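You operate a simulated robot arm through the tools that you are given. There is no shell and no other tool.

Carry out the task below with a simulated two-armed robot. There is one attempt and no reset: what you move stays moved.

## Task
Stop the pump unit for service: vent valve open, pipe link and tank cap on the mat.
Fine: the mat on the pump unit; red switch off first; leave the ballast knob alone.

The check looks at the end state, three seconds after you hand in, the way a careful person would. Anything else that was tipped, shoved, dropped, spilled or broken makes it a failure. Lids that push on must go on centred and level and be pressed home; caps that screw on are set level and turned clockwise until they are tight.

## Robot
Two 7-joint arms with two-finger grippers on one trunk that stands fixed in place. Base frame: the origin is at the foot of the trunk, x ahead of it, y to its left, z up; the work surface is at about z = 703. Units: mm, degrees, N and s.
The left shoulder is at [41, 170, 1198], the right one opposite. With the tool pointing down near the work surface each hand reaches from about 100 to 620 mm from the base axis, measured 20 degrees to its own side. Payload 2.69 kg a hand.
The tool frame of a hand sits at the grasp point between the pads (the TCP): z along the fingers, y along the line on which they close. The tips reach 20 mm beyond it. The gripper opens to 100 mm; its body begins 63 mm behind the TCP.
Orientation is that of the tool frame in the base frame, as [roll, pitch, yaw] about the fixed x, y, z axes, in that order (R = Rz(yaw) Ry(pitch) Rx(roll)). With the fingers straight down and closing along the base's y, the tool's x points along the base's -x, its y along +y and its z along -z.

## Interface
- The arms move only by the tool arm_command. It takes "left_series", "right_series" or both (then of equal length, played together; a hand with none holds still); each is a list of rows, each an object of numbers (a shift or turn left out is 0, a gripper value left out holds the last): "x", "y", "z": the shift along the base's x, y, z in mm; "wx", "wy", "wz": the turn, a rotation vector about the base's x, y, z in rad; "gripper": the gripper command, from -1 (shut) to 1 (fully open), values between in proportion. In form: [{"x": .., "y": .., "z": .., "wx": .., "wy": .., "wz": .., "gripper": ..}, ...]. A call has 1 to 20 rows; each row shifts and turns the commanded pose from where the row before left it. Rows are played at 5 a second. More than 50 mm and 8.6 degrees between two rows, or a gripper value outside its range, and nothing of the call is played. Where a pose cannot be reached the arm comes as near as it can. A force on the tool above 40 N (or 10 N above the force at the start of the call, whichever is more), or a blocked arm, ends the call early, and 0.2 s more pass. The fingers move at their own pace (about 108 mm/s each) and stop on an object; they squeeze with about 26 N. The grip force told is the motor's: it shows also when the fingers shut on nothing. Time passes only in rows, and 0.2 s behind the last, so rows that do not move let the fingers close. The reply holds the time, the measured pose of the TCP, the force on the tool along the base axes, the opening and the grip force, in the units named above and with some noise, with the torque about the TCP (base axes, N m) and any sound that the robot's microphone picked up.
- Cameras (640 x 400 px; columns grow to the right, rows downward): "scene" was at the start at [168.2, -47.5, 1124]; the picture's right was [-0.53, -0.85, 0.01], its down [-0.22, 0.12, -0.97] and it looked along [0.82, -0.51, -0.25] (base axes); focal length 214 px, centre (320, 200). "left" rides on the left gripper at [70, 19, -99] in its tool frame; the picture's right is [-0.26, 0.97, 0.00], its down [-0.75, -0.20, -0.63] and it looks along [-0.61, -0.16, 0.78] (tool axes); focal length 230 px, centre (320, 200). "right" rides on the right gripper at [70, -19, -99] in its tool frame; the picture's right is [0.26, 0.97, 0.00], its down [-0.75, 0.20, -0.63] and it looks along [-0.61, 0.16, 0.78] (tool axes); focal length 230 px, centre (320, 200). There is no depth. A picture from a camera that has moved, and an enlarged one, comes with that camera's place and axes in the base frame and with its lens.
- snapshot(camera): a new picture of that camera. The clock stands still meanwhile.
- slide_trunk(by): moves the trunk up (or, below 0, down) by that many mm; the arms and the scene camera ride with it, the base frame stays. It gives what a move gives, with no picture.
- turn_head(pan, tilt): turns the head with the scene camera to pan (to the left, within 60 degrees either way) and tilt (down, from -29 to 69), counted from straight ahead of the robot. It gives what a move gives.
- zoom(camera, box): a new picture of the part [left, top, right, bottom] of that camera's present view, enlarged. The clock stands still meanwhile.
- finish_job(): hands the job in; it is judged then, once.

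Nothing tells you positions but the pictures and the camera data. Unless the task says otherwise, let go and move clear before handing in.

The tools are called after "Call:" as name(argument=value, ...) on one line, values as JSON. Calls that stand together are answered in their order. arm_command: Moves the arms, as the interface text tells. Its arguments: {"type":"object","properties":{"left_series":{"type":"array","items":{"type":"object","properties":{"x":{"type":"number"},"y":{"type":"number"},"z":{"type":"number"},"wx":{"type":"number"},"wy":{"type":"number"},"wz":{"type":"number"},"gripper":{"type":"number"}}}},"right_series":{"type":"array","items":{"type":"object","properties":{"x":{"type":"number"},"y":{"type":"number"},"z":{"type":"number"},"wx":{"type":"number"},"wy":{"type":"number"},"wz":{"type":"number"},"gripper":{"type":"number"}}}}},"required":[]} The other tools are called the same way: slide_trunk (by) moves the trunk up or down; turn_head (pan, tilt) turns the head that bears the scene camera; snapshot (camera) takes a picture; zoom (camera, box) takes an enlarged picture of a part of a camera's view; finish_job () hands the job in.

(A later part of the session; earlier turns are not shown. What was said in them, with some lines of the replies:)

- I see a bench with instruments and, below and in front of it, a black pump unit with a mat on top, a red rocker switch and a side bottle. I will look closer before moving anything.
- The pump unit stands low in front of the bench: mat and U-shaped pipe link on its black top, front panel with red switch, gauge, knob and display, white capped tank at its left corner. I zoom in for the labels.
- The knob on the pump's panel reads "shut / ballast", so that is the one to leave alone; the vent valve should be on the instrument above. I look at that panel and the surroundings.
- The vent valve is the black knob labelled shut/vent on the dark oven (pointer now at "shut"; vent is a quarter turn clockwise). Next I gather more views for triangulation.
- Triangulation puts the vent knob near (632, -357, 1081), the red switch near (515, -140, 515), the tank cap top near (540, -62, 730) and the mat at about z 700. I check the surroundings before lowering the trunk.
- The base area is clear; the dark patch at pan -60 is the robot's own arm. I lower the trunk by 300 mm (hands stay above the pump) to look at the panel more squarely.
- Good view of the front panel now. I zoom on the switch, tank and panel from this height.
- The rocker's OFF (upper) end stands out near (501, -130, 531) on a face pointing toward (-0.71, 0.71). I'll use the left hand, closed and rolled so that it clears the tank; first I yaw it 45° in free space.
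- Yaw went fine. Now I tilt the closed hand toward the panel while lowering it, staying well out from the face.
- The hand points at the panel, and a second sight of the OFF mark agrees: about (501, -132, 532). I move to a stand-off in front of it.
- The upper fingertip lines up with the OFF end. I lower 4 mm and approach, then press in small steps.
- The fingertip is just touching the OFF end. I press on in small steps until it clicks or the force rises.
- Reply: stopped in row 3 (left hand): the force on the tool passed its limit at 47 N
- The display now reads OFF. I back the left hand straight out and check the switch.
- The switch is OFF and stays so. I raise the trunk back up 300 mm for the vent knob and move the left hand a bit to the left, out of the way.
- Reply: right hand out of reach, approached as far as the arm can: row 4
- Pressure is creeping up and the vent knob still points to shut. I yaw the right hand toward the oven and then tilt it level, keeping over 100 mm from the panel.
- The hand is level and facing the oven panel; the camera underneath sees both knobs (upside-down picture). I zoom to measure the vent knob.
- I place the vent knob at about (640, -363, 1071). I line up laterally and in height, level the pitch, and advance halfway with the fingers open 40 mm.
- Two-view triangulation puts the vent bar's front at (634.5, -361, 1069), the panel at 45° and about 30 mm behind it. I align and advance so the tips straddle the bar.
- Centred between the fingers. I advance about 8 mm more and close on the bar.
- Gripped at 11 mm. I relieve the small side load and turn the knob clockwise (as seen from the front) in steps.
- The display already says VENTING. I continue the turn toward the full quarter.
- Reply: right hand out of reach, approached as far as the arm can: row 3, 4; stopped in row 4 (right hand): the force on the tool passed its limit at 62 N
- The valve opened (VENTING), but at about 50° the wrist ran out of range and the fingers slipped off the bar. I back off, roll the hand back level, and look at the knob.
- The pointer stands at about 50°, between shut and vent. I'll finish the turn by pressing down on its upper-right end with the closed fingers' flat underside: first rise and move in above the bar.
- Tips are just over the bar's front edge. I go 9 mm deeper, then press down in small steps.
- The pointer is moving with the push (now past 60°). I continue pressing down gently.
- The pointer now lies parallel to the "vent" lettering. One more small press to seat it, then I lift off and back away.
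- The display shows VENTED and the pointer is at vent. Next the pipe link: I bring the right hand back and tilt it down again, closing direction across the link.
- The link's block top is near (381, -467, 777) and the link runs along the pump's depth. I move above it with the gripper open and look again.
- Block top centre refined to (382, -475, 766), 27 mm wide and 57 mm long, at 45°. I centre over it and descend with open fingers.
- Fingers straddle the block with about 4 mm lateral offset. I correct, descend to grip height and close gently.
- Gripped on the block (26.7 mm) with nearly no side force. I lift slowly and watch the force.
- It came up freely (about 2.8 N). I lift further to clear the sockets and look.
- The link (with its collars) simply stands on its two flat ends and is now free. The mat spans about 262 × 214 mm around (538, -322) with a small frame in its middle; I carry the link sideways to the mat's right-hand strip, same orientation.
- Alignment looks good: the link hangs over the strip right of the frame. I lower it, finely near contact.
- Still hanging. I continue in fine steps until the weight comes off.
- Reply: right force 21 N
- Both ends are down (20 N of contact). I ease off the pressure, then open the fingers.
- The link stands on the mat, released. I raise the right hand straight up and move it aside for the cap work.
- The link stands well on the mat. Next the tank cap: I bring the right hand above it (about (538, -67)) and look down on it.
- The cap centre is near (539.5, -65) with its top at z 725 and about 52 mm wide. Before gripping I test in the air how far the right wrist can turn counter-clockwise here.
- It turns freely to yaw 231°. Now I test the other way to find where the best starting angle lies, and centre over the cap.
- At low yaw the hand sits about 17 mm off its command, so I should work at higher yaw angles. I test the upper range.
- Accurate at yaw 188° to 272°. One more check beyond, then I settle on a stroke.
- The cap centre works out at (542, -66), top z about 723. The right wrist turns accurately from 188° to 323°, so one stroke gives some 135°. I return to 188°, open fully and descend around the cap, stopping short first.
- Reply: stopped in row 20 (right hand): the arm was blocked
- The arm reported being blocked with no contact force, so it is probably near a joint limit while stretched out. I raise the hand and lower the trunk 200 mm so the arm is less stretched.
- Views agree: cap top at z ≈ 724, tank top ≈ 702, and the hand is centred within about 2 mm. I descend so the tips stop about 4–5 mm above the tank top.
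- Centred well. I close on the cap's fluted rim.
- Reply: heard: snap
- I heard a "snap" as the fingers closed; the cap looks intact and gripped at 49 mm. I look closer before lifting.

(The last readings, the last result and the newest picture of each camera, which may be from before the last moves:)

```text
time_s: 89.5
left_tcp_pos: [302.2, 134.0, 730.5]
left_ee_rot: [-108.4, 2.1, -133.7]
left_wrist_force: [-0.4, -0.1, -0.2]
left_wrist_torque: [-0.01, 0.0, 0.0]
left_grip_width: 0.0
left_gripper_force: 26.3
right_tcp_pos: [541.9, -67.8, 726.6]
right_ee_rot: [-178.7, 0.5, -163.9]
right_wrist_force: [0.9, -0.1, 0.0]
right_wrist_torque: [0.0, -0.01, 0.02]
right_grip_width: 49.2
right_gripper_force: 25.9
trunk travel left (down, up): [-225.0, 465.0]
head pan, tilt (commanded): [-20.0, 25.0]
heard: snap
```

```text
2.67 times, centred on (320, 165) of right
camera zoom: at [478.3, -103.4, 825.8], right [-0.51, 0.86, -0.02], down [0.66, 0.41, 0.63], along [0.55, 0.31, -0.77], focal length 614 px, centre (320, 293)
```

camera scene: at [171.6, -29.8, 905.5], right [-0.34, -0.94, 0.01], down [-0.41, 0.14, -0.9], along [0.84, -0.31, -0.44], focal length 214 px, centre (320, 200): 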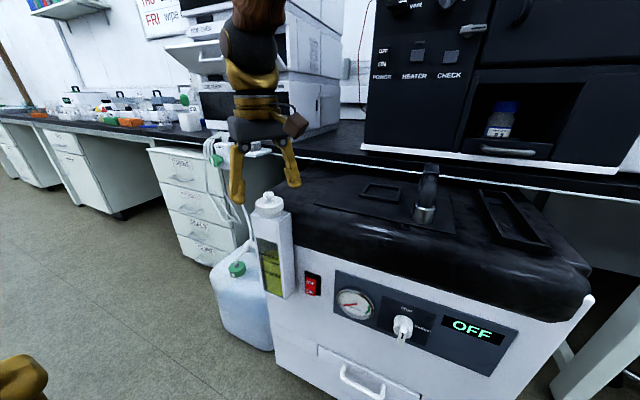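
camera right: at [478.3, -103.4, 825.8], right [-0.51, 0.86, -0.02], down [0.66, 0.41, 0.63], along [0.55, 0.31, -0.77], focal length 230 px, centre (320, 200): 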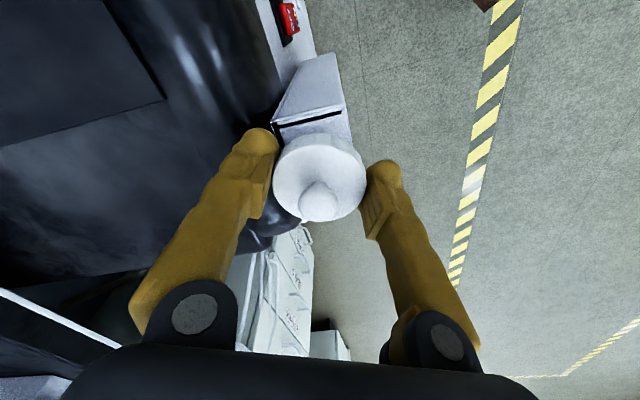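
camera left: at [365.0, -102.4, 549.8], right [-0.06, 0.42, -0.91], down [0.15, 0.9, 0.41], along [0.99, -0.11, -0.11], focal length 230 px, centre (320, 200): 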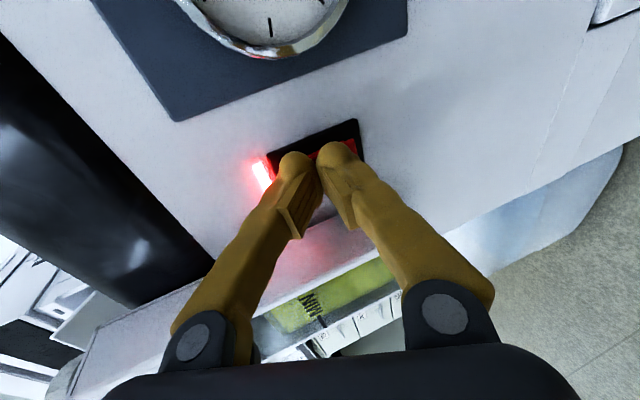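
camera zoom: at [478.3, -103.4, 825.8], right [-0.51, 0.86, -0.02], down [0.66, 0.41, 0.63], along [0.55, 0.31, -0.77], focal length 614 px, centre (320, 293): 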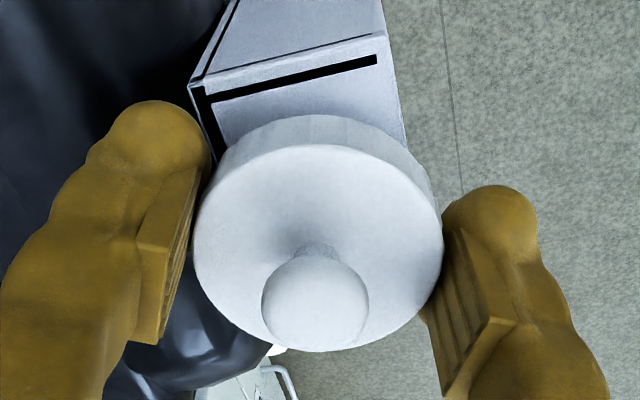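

The cap appears whole, held by the pads' lower part. I lift very gently to see whether it comes free.

Call:
arm_command(right_series=[{"z": 1.5}, {"z": 1.5}, {"z": 1.5}])

Call:
zoom(camera="scene", box=[250, 180, 314, 220])

```text
time_s: 90.3
left_tcp_pos: [302.5, 134.0, 730.8]
left_ee_rot: [-108.5, 2.1, -133.7]
left_wrist_force: [-0.8, -0.2, 0.1]
left_wrist_torque: [0.0, 0.0, 0.02]
left_grip_width: 0.1
left_gripper_force: 25.8
right_tcp_pos: [543.8, -66.9, 731.2]
right_ee_rot: [-178.8, 0.5, -163.9]
right_wrist_force: [0.5, 0.3, -0.4]
right_wrist_torque: [0.02, -0.03, -0.04]
right_grip_width: 49.5
right_gripper_force: 26.0
trunk travel left (down, up): [-225.0, 465.0]
head pan, tilt (commanded): [-20.0, 25.0]
```

```text
10.00 times, centred on (282, 200) of scene
camera zoom: at [171.7, -29.8, 905.6], right [-0.34, -0.94, 0.01], down [-0.41, 0.14, -0.9], along [0.84, -0.31, -0.44], focal length 2145 px, centre (700, 200)
```

zoom: 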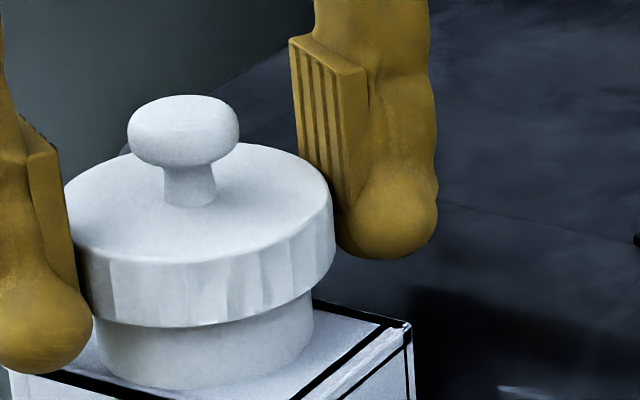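

The cap comes up with the hand at almost no force, so it is a push-on lid that has let go. I lift it clear of the neck.

Call:
arm_command(right_series=[{"z": 4}, {"z": 6}, {"z": 8}, {"z": 10}, {"z": 15}, {"z": 20}, {"z": 20}, {}])

Call:
snapshot(camera="scene")

Call:
zoom(camera="scene", box=[210, 110, 338, 230])

Call:
snapshot(camera="right")

```text
time_s: 92.1
left_tcp_pos: [301.7, 135.0, 730.0]
left_ee_rot: [-108.5, 2.1, -133.8]
left_wrist_force: [0.0, -0.1, 0.3]
left_wrist_torque: [0.02, 0.0, 0.03]
left_grip_width: 0.1
left_gripper_force: 26.4
right_tcp_pos: [543.0, -66.4, 817.1]
right_ee_rot: [-178.8, 0.5, -163.9]
right_wrist_force: [0.8, 0.9, -0.2]
right_wrist_torque: [0.01, 0.0, -0.01]
right_grip_width: 15.5
right_gripper_force: 26.2
trunk travel left (down, up): [-225.0, 465.0]
head pan, tilt (commanded): [-20.0, 25.0]
```

```text
taken
camera scene: at [171.6, -29.8, 905.5], right [-0.34, -0.94, 0.01], down [-0.41, 0.14, -0.9], along [0.84, -0.31, -0.44], focal length 214 px, centre (320, 200)
```

scene: 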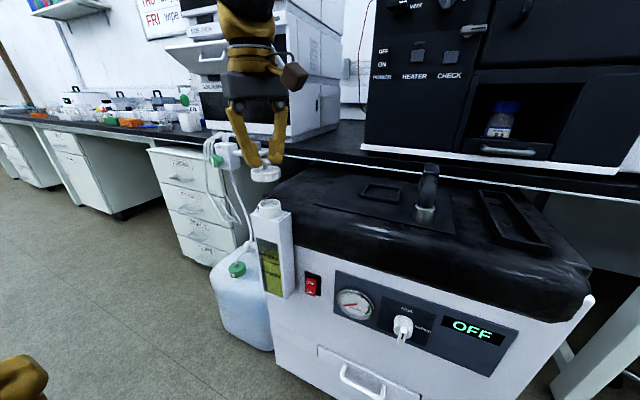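

```text
3.33 times, centred on (274, 170) of scene
camera zoom: at [171.6, -29.8, 905.5], right [-0.34, -0.94, 0.01], down [-0.41, 0.14, -0.9], along [0.84, -0.31, -0.44], focal length 715 px, centre (473, 300)
```

zoom: 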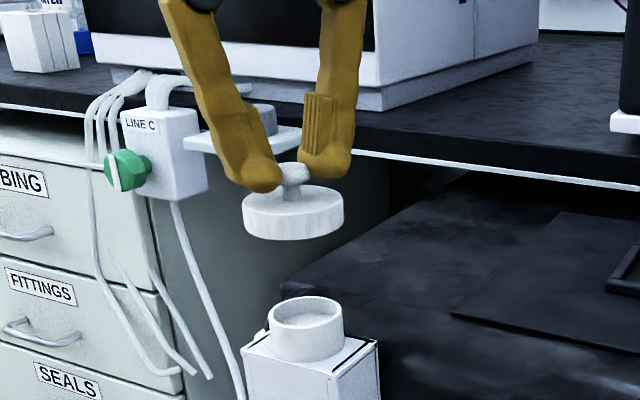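

```text
taken
camera right: at [479.0, -102.6, 915.7], right [-0.52, 0.86, -0.02], down [0.66, 0.41, 0.63], along [0.55, 0.31, -0.77], focal length 230 px, centre (320, 200)
```

right: 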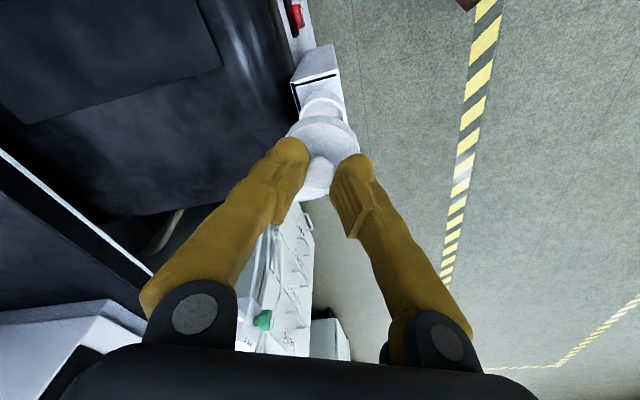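

The rim slipped but the fingertips caught the cap's mushroom knob, and it hangs level, held at 15.5 mm. I check the hold closely.

Call:
zoom(camera="scene", box=[234, 140, 298, 190])

Call:
zoom(camera="right", box=[250, 90, 410, 220])

```text
8.00 times, centred on (266, 165) of scene
camera zoom: at [171.6, -29.8, 905.5], right [-0.34, -0.94, 0.01], down [-0.41, 0.14, -0.9], along [0.84, -0.31, -0.44], focal length 1716 px, centre (752, 480)
```

zoom: 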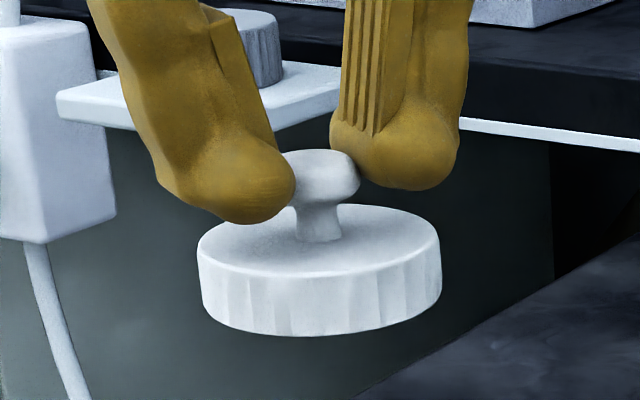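

```text
3.08 times, centred on (330, 155) of right
camera zoom: at [479.0, -102.6, 915.7], right [-0.52, 0.86, -0.02], down [0.66, 0.41, 0.63], along [0.55, 0.31, -0.77], focal length 708 px, centre (289, 338)
```

zoom: 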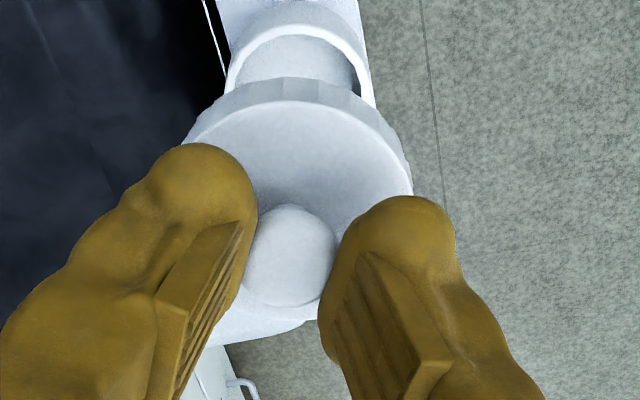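

The fingertip bulbs pinch the mushroom head; it holds but I'll move gently. I carry the cap to the free front-left area of the mat, about (555, -216), staying high.

Call:
arm_command(right_series=[{"x": 0.5, "y": -6}, {"x": 1, "y": -12}, {"x": 1, "y": -14}, {"x": 1, "y": -14}, {"x": 1, "y": -14}, {"x": 1, "y": -14}, {"x": 1, "y": -14}, {"x": 1, "y": -14}, {"x": 1, "y": -14}, {"x": 1, "y": -14}, {"x": 1, "y": -12}, {"x": 1, "y": -6}, {}])

Call:
snapshot(camera="scene")

Call:
zoom(camera="scene", box=[280, 110, 440, 230])

Call:
snapshot(camera="right")

```text
time_s: 94.9
left_tcp_pos: [302.1, 135.1, 730.6]
left_ee_rot: [-108.4, 2.0, -133.8]
left_wrist_force: [0.3, 0.3, -0.1]
left_wrist_torque: [-0.03, -0.04, 0.02]
left_grip_width: 0.0
left_gripper_force: 26.3
right_tcp_pos: [552.6, -214.8, 813.5]
right_ee_rot: [-178.9, 0.5, -163.9]
right_wrist_force: [-0.8, 0.2, -0.7]
right_wrist_torque: [0.0, 0.0, -0.01]
right_grip_width: 15.3
right_gripper_force: 25.9
trunk travel left (down, up): [-225.0, 465.0]
head pan, tilt (commanded): [-20.0, 25.0]
```

```text
taken
camera scene: at [171.7, -29.8, 905.5], right [-0.34, -0.94, 0.01], down [-0.41, 0.14, -0.9], along [0.84, -0.31, -0.44], focal length 214 px, centre (320, 200)
```

scene: 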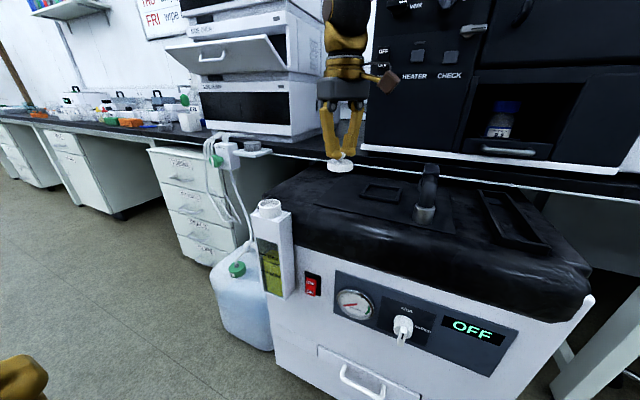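

```text
3.33 times, centred on (360, 170) of scene
camera zoom: at [171.7, -29.8, 905.5], right [-0.34, -0.94, 0.01], down [-0.41, 0.14, -0.9], along [0.84, -0.31, -0.44], focal length 715 px, centre (187, 300)
```

zoom: 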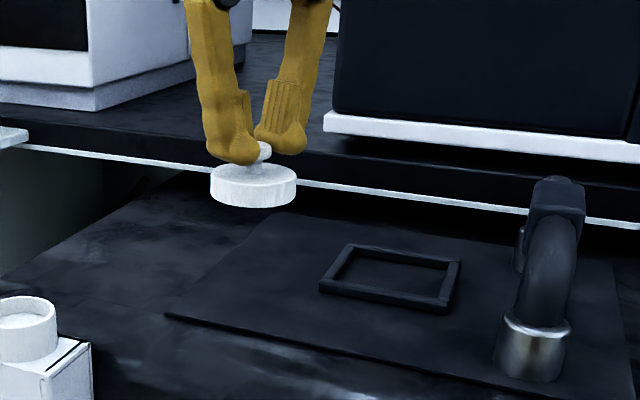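

```text
taken
camera right: at [489.8, -250.9, 913.4], right [-0.51, 0.86, -0.02], down [0.66, 0.41, 0.63], along [0.55, 0.31, -0.77], focal length 230 px, centre (320, 200)
```

right: 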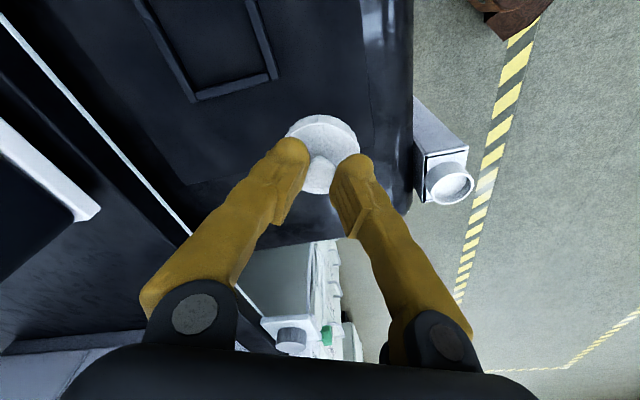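

The drop point is a bit close to the mat's front edge; I shift 17 mm inward and lower slowly.

Call:
arm_command(right_series=[{"x": 6, "y": -6}, {"x": 6, "y": -6}, {"z": -10}, {"z": -12}, {"z": -12}, {"z": -10}, {"z": -8}, {"z": -5}, {}])

Call:
zoom(camera="scene", box=[280, 110, 440, 230])

Call:
zoom(camera="scene", box=[310, 140, 374, 190])

```text
time_s: 96.9
left_tcp_pos: [302.0, 133.7, 730.5]
left_ee_rot: [-108.4, 2.1, -133.8]
left_wrist_force: [0.0, -0.2, -0.1]
left_wrist_torque: [-0.04, -0.03, -0.03]
left_grip_width: 0.1
left_gripper_force: 26.1
right_tcp_pos: [565.9, -226.7, 756.6]
right_ee_rot: [-178.8, 0.5, -164.0]
right_wrist_force: [-1.1, -0.2, -0.6]
right_wrist_torque: [-0.01, 0.01, -0.02]
right_grip_width: 15.1
right_gripper_force: 25.9
trunk travel left (down, up): [-225.0, 465.0]
head pan, tilt (commanded): [-20.0, 25.0]
```

```text
3.33 times, centred on (360, 170) of scene
camera zoom: at [171.7, -29.8, 905.6], right [-0.34, -0.94, 0.01], down [-0.41, 0.14, -0.9], along [0.84, -0.31, -0.44], focal length 715 px, centre (187, 300)
```

zoom: 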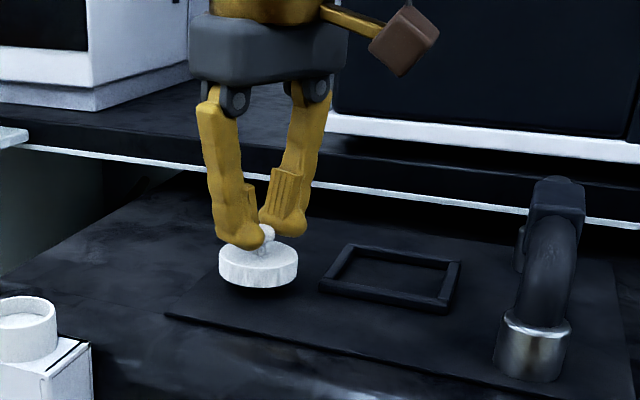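

```text
8.00 times, centred on (342, 165) of scene
camera zoom: at [171.7, -29.8, 905.6], right [-0.34, -0.94, 0.01], down [-0.41, 0.14, -0.9], along [0.84, -0.31, -0.44], focal length 1716 px, centre (144, 480)
```

zoom: 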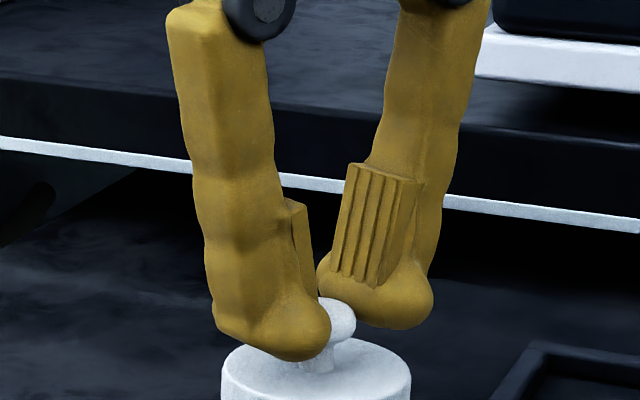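

About 19 mm to go. I lower in small steps to contact.

Call:
arm_command(right_series=[{"z": -3}, {"z": -3}, {"z": -3}, {"z": -3}, {"z": -2}, {}])

Call:
zoom(camera="scene", box=[310, 150, 374, 190])

```text
time_s: 98.3
left_tcp_pos: [300.1, 135.6, 730.7]
left_ee_rot: [-108.2, 2.2, -133.8]
left_wrist_force: [-0.1, -0.4, -0.4]
left_wrist_torque: [-0.03, 0.03, 0.03]
left_grip_width: 0.0
left_gripper_force: 25.7
right_tcp_pos: [565.1, -225.3, 745.9]
right_ee_rot: [-178.7, 1.0, -164.0]
right_wrist_force: [-2.6, -1.0, 28.1]
right_wrist_torque: [-0.17, 0.57, 0.0]
right_grip_width: 14.6
right_gripper_force: 26.0
trunk travel left (down, up): [-225.0, 465.0]
head pan, tilt (commanded): [-20.0, 25.0]
```

```text
10.00 times, centred on (342, 170) of scene
camera zoom: at [169.8, -29.1, 906.2], right [-0.34, -0.94, 0.01], down [-0.41, 0.14, -0.9], along [0.85, -0.31, -0.43], focal length 2145 px, centre (100, 500)
```

zoom: 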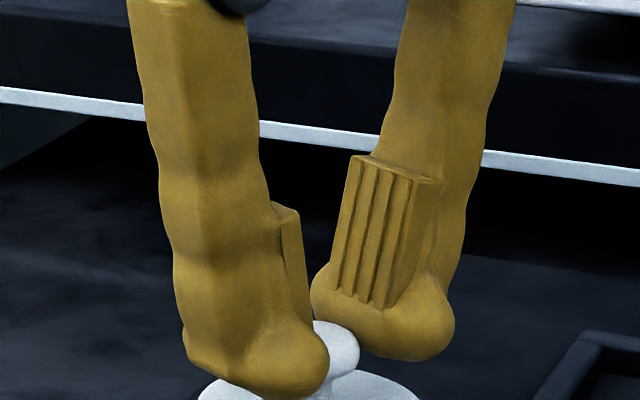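

The cap is down (28 N). I relieve the pressure before opening.

Call:
arm_command(right_series=[{"z": 1.5}, {"z": 1}, {}])

Call:
zoom(camera="scene", box=[290, 130, 418, 210])

```text
time_s: 99.1
left_tcp_pos: [299.8, 135.7, 730.1]
left_ee_rot: [-108.3, 2.1, -133.8]
left_wrist_force: [0.8, 0.2, -0.9]
left_wrist_torque: [0.04, -0.03, 0.0]
left_grip_width: 0.3
left_gripper_force: 25.9
right_tcp_pos: [564.9, -226.4, 746.5]
right_ee_rot: [-178.9, 0.6, -164.0]
right_wrist_force: [0.8, -2.6, 20.2]
right_wrist_torque: [0.07, -0.26, -0.03]
right_grip_width: 14.8
right_gripper_force: 25.9
trunk travel left (down, up): [-225.0, 465.0]
head pan, tilt (commanded): [-20.0, 25.0]
```

```text
5.00 times, centred on (354, 170) of scene
camera zoom: at [170.5, -29.5, 905.8], right [-0.34, -0.94, 0.01], down [-0.41, 0.14, -0.9], along [0.84, -0.31, -0.44], focal length 1072 px, centre (150, 350)
```

zoom: 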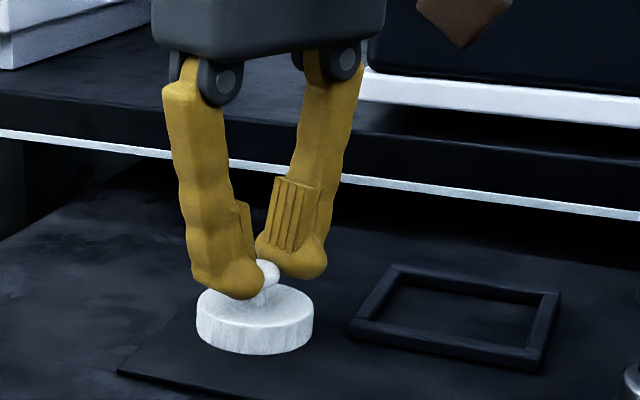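

Call:
arm_command(right_series=[{"z": 1}, {"z": 1}, {}])

```text
time_s: 99.9
left_tcp_pos: [301.2, 135.1, 728.9]
left_ee_rot: [-108.4, 2.1, -133.8]
left_wrist_force: [-0.1, 0.0, 0.7]
left_wrist_torque: [-0.02, 0.01, 0.02]
left_grip_width: 0.0
left_gripper_force: 25.8
right_tcp_pos: [564.2, -224.7, 746.0]
right_ee_rot: [-178.9, 0.4, -164.0]
right_wrist_force: [1.0, -0.1, 1.8]
right_wrist_torque: [-0.01, -0.07, 0.0]
right_grip_width: 15.0
right_gripper_force: 25.9
trunk travel left (down, up): [-225.0, 465.0]
head pan, tilt (commanded): [-20.0, 25.0]
```

Contact force is now under 2 N. I open the fingers slowly and then rise straight up.

Call:
arm_command(right_series=[{"gripper": -0.6}, {"gripper": -0.45}, {"gripper": -0.3}, {"gripper": -0.1}, {}])

Call:
zoom(camera="scene", box=[290, 130, 418, 210])

Call:
snapshot(camera="right")

```text
time_s: 101.1
left_tcp_pos: [301.4, 133.9, 730.0]
left_ee_rot: [-108.4, 2.1, -133.8]
left_wrist_force: [0.0, 0.5, -0.5]
left_wrist_torque: [0.03, 0.0, 0.04]
left_grip_width: 0.0
left_gripper_force: 25.4
right_tcp_pos: [565.3, -225.3, 747.5]
right_ee_rot: [-178.8, 0.5, -163.9]
right_wrist_force: [0.1, -0.6, -0.7]
right_wrist_torque: [-0.01, 0.01, 0.05]
right_grip_width: 44.8
right_gripper_force: 0.1
trunk travel left (down, up): [-225.0, 465.0]
head pan, tilt (commanded): [-20.0, 25.0]
```

```text
5.00 times, centred on (354, 170) of scene
camera zoom: at [171.7, -29.8, 905.6], right [-0.34, -0.94, 0.01], down [-0.41, 0.14, -0.9], along [0.84, -0.31, -0.44], focal length 1072 px, centre (150, 350)
```

zoom: 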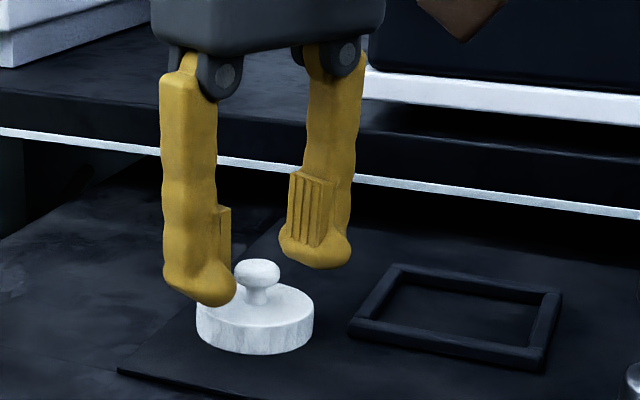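

```text
taken
camera right: at [501.7, -261.8, 846.5], right [-0.51, 0.86, -0.02], down [0.66, 0.41, 0.63], along [0.55, 0.31, -0.77], focal length 230 px, centre (320, 200)
```

right: 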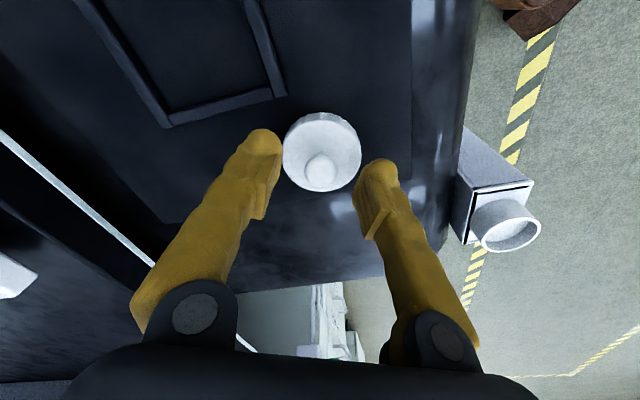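

Cap released, sitting level. I raise the hand straight up, then check its place on the mat.

Call:
arm_command(right_series=[{"z": 8, "gripper": 0.1}, {"z": 12}, {"z": 20}, {"z": 30}, {"z": 30}, {"z": 30}, {"x": -15, "y": -15}, {"x": -20, "y": -15}])

Call:
snapshot(camera="right")

Call:
zoom(camera="right", box=[180, 0, 500, 200])

Call:
snapshot(camera="scene")

Call:
zoom(camera="scene", box=[240, 140, 496, 300])

```text
time_s: 102.9
left_tcp_pos: [299.7, 134.1, 730.6]
left_ee_rot: [-108.5, 2.2, -133.8]
left_wrist_force: [0.5, -0.1, 0.4]
left_wrist_torque: [0.02, 0.03, -0.04]
left_grip_width: 0.0
left_gripper_force: 25.9
right_tcp_pos: [529.4, -256.0, 879.6]
right_ee_rot: [-178.8, 0.7, -163.9]
right_wrist_force: [0.0, 0.7, -0.4]
right_wrist_torque: [0.01, -0.01, 0.0]
right_grip_width: 55.0
right_gripper_force: 0.1
trunk travel left (down, up): [-225.0, 465.0]
head pan, tilt (commanded): [-20.0, 25.0]
```

```text
taken
camera right: at [465.8, -291.6, 977.2], right [-0.52, 0.86, -0.02], down [0.66, 0.41, 0.63], along [0.55, 0.31, -0.77], focal length 230 px, centre (320, 200)
```

right: 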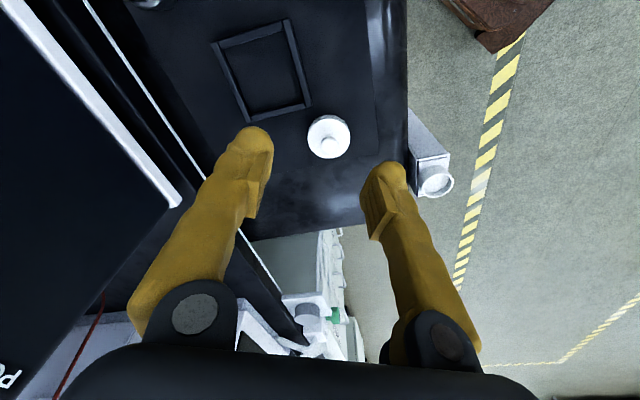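

```text
2.00 times, centred on (340, 100) of right
camera zoom: at [465.8, -291.6, 977.2], right [-0.52, 0.86, -0.02], down [0.66, 0.41, 0.63], along [0.55, 0.31, -0.77], focal length 460 px, centre (280, 400)
```

zoom: 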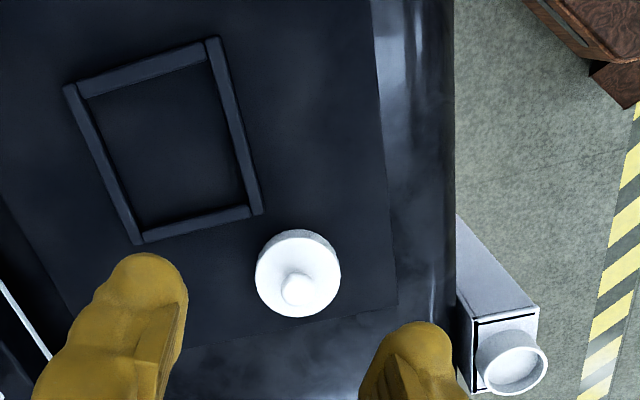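

```text
taken
camera scene: at [171.5, -30.0, 905.6], right [-0.34, -0.94, 0.01], down [-0.41, 0.14, -0.9], along [0.84, -0.31, -0.44], focal length 214 px, centre (320, 200)
```

scene: 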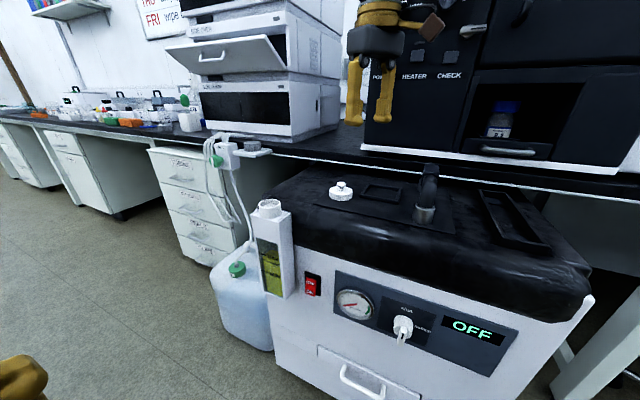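

```text
2.50 times, centred on (368, 220) of scene
camera zoom: at [171.5, -30.0, 905.6], right [-0.34, -0.94, 0.01], down [-0.41, 0.14, -0.9], along [0.84, -0.31, -0.44], focal length 536 px, centre (200, 150)
```

zoom: 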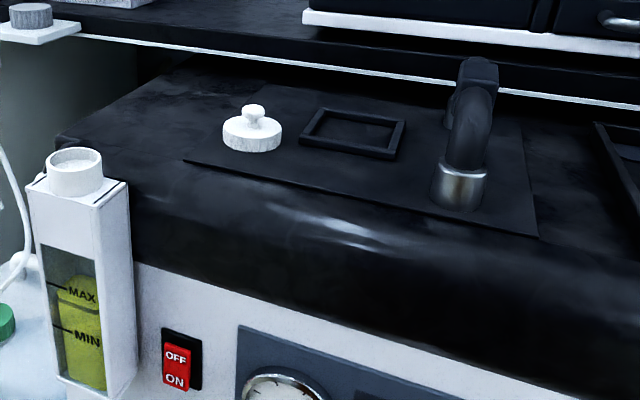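

Cap and link both stand fully on the mat. I move the right hand further clear and verify the vent knob, display, ballast knob and switch.

Call:
arm_command(right_series=[{"x": -20, "y": 0, "z": 20}, {"x": -25, "y": -5, "z": 20}, {"x": -25, "y": -5, "z": 15}, {"x": -25, "y": -5}, {"x": -25, "y": -5}, {}])

Call:
turn_head(pan=-25, tilt=0)

Call:
snapshot(camera="scene")

Call:
zoom(camera="scene", box=[320, 100, 480, 200])

```text
time_s: 104.3
left_tcp_pos: [302.3, 134.4, 729.8]
left_ee_rot: [-108.4, 2.1, -133.8]
left_wrist_force: [0.1, -0.2, -0.3]
left_wrist_torque: [0.01, -0.01, 0.04]
left_grip_width: 0.0
left_gripper_force: 26.6
right_tcp_pos: [412.2, -274.4, 933.0]
right_ee_rot: [-178.9, 0.6, -163.9]
right_wrist_force: [0.4, 0.2, 0.0]
right_wrist_torque: [0.01, -0.03, 0.0]
right_grip_width: 55.0
right_gripper_force: 0.1
trunk travel left (down, up): [-225.0, 465.0]
head pan, tilt (commanded): [-20.0, 25.0]
```

```text
time_s: 105.2
left_tcp_pos: [301.9, 134.3, 730.6]
left_ee_rot: [-108.4, 2.0, -133.9]
left_wrist_force: [-0.1, -0.2, 0.8]
left_wrist_torque: [0.01, -0.01, -0.01]
left_grip_width: 0.1
left_gripper_force: 26.0
right_tcp_pos: [411.9, -273.8, 933.1]
right_ee_rot: [-178.8, 0.7, -163.9]
right_wrist_force: [0.7, 0.4, 0.2]
right_wrist_torque: [-0.03, 0.03, -0.01]
right_grip_width: 55.1
right_gripper_force: 0.1
trunk travel left (down, up): [-225.0, 465.0]
head pan, tilt (commanded): [-25.0, 0.0]
```

```text
taken
camera scene: at [167.3, -36.3, 945.9], right [-0.42, -0.91, 0.01], down [-0.02, 0.0, -1.0], along [0.91, -0.42, -0.02], focal length 214 px, centre (320, 200)
```

scene: 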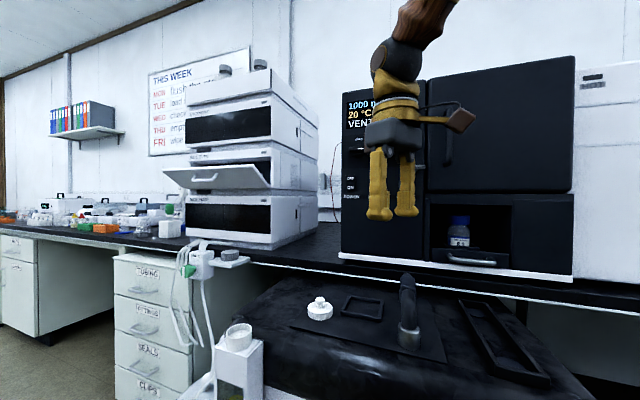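

```text
4.00 times, centred on (400, 150) of scene
camera zoom: at [167.3, -36.3, 945.9], right [-0.42, -0.91, 0.01], down [-0.02, 0.0, -1.0], along [0.91, -0.42, -0.02], focal length 858 px, centre (0, 400)
```

zoom: 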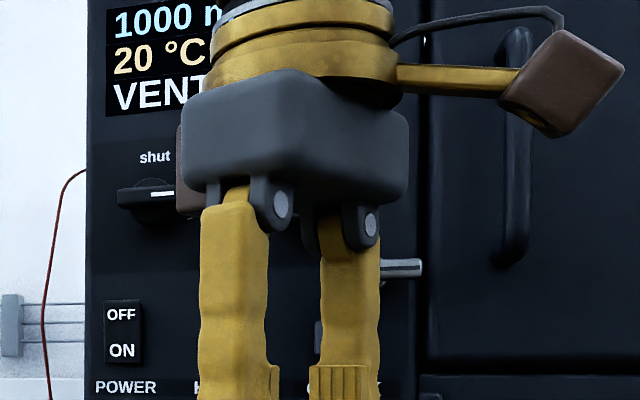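

Vent pointer is at vent, 1000 mbar. Last look at the whole pump top and panel.

Call:
turn_head(pan=-32, tilt=35)

Call:
snapshot(camera="scene")

Call:
zoom(camera="scene", box=[200, 60, 456, 220])

Call:
zoom(camera="scene", box=[230, 140, 422, 260])

Call:
snapshot(camera="right")

```text
time_s: 106.2
left_tcp_pos: [301.2, 132.9, 730.0]
left_ee_rot: [-108.3, 2.1, -133.9]
left_wrist_force: [0.6, 0.4, 0.1]
left_wrist_torque: [0.03, -0.03, -0.01]
left_grip_width: 0.0
left_gripper_force: 25.9
right_tcp_pos: [411.7, -273.3, 933.0]
right_ee_rot: [-178.8, 0.6, -163.9]
right_wrist_force: [-0.6, -0.3, -0.3]
right_wrist_torque: [0.0, -0.02, 0.02]
right_grip_width: 54.8
right_gripper_force: 0.0
trunk travel left (down, up): [-225.0, 465.0]
head pan, tilt (commanded): [-32.0, 35.0]
```

```text
taken
camera scene: at [159.4, -45.0, 890.1], right [-0.53, -0.85, 0.01], down [-0.5, 0.3, -0.81], along [0.69, -0.43, -0.58], focal length 214 px, centre (320, 200)
```

scene: 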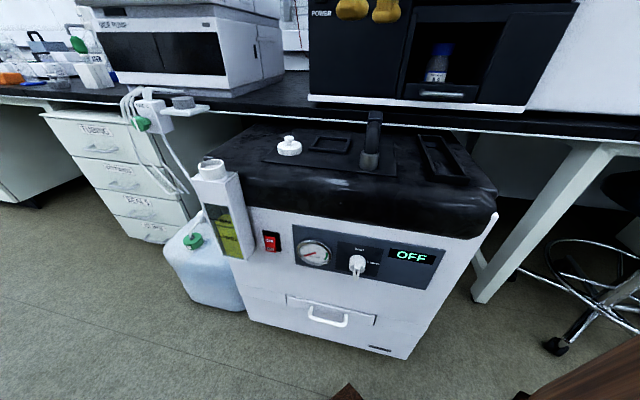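

```text
2.50 times, centred on (328, 140) of scene
camera zoom: at [159.4, -45.0, 890.1], right [-0.53, -0.85, 0.01], down [-0.5, 0.3, -0.81], along [0.69, -0.43, -0.58], focal length 536 px, centre (300, 350)
```

zoom: 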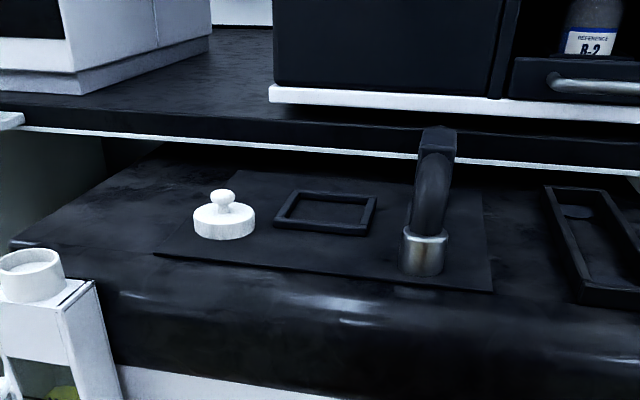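

```text
3.33 times, centred on (326, 200) of scene
camera zoom: at [159.4, -45.0, 890.1], right [-0.53, -0.85, 0.01], down [-0.5, 0.3, -0.81], along [0.69, -0.43, -0.58], focal length 715 px, centre (300, 200)
```

zoom: 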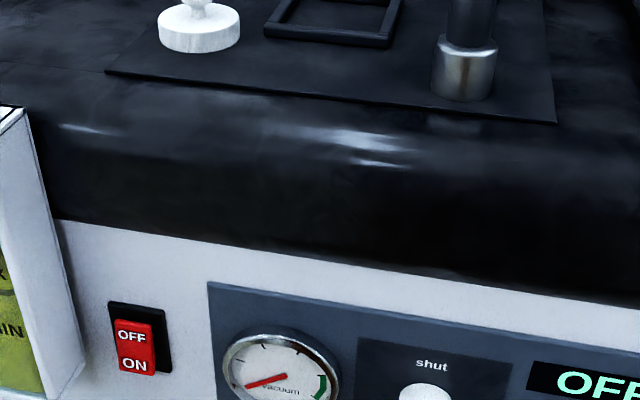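

```text
taken
camera right: at [348.8, -310.2, 1031.8], right [-0.51, 0.86, -0.02], down [0.66, 0.41, 0.63], along [0.55, 0.31, -0.77], focal length 230 px, centre (320, 200)
```

right: 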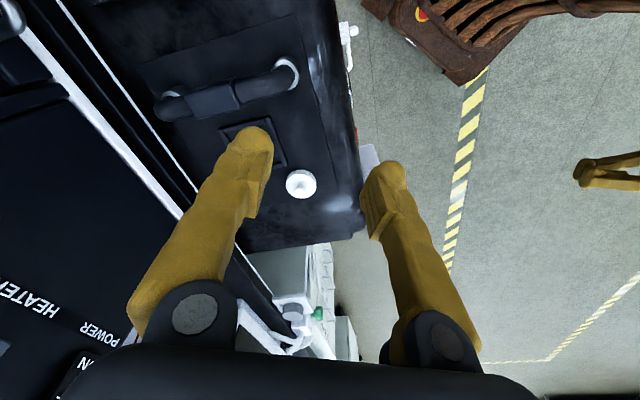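

The pump reads OFF and the gauge has dropped to no vacuum. The vent pointer is at "vent" and the ballast knob was never touched. The pipe link and tank cap both stand upright on the pump's mat, and both hands are clear, so I'm handing in.

Call:
finish_job()

```text
The job is handed in.
```

The pump unit is stopped for service and I have handed the job in; I have not seen the check's result.

- **Red switch:** I set it to OFF first. The pump display reads OFF and the vacuum gauge has dropped to no vacuum.
- **Vent valve:** The pointer is at "vent". The oven display showed VENTED, and it now reads 1000 mbar. My grip slipped off the knob at about 50°, so I pushed the bar down with closed fingers the rest of the way.
- **Pipe link:** It stands upright on its two ends, on the right part of the mat on the pump unit.
- **Tank cap:** It sits level on the front-left part of the same mat, about 16 mm in from the mat's left edge. I heard a snap as I gripped it. The cap then lifted off with almost no force, and both the cap and the tank neck look whole. While lifting, the rim slipped out of the grip, but the fingers caught the cap's top knob and it did not drop.
- **Ballast knob:** I did not touch it.

I saw nothing else tipped, shoved or spilled in the last views, and both hands are clear.
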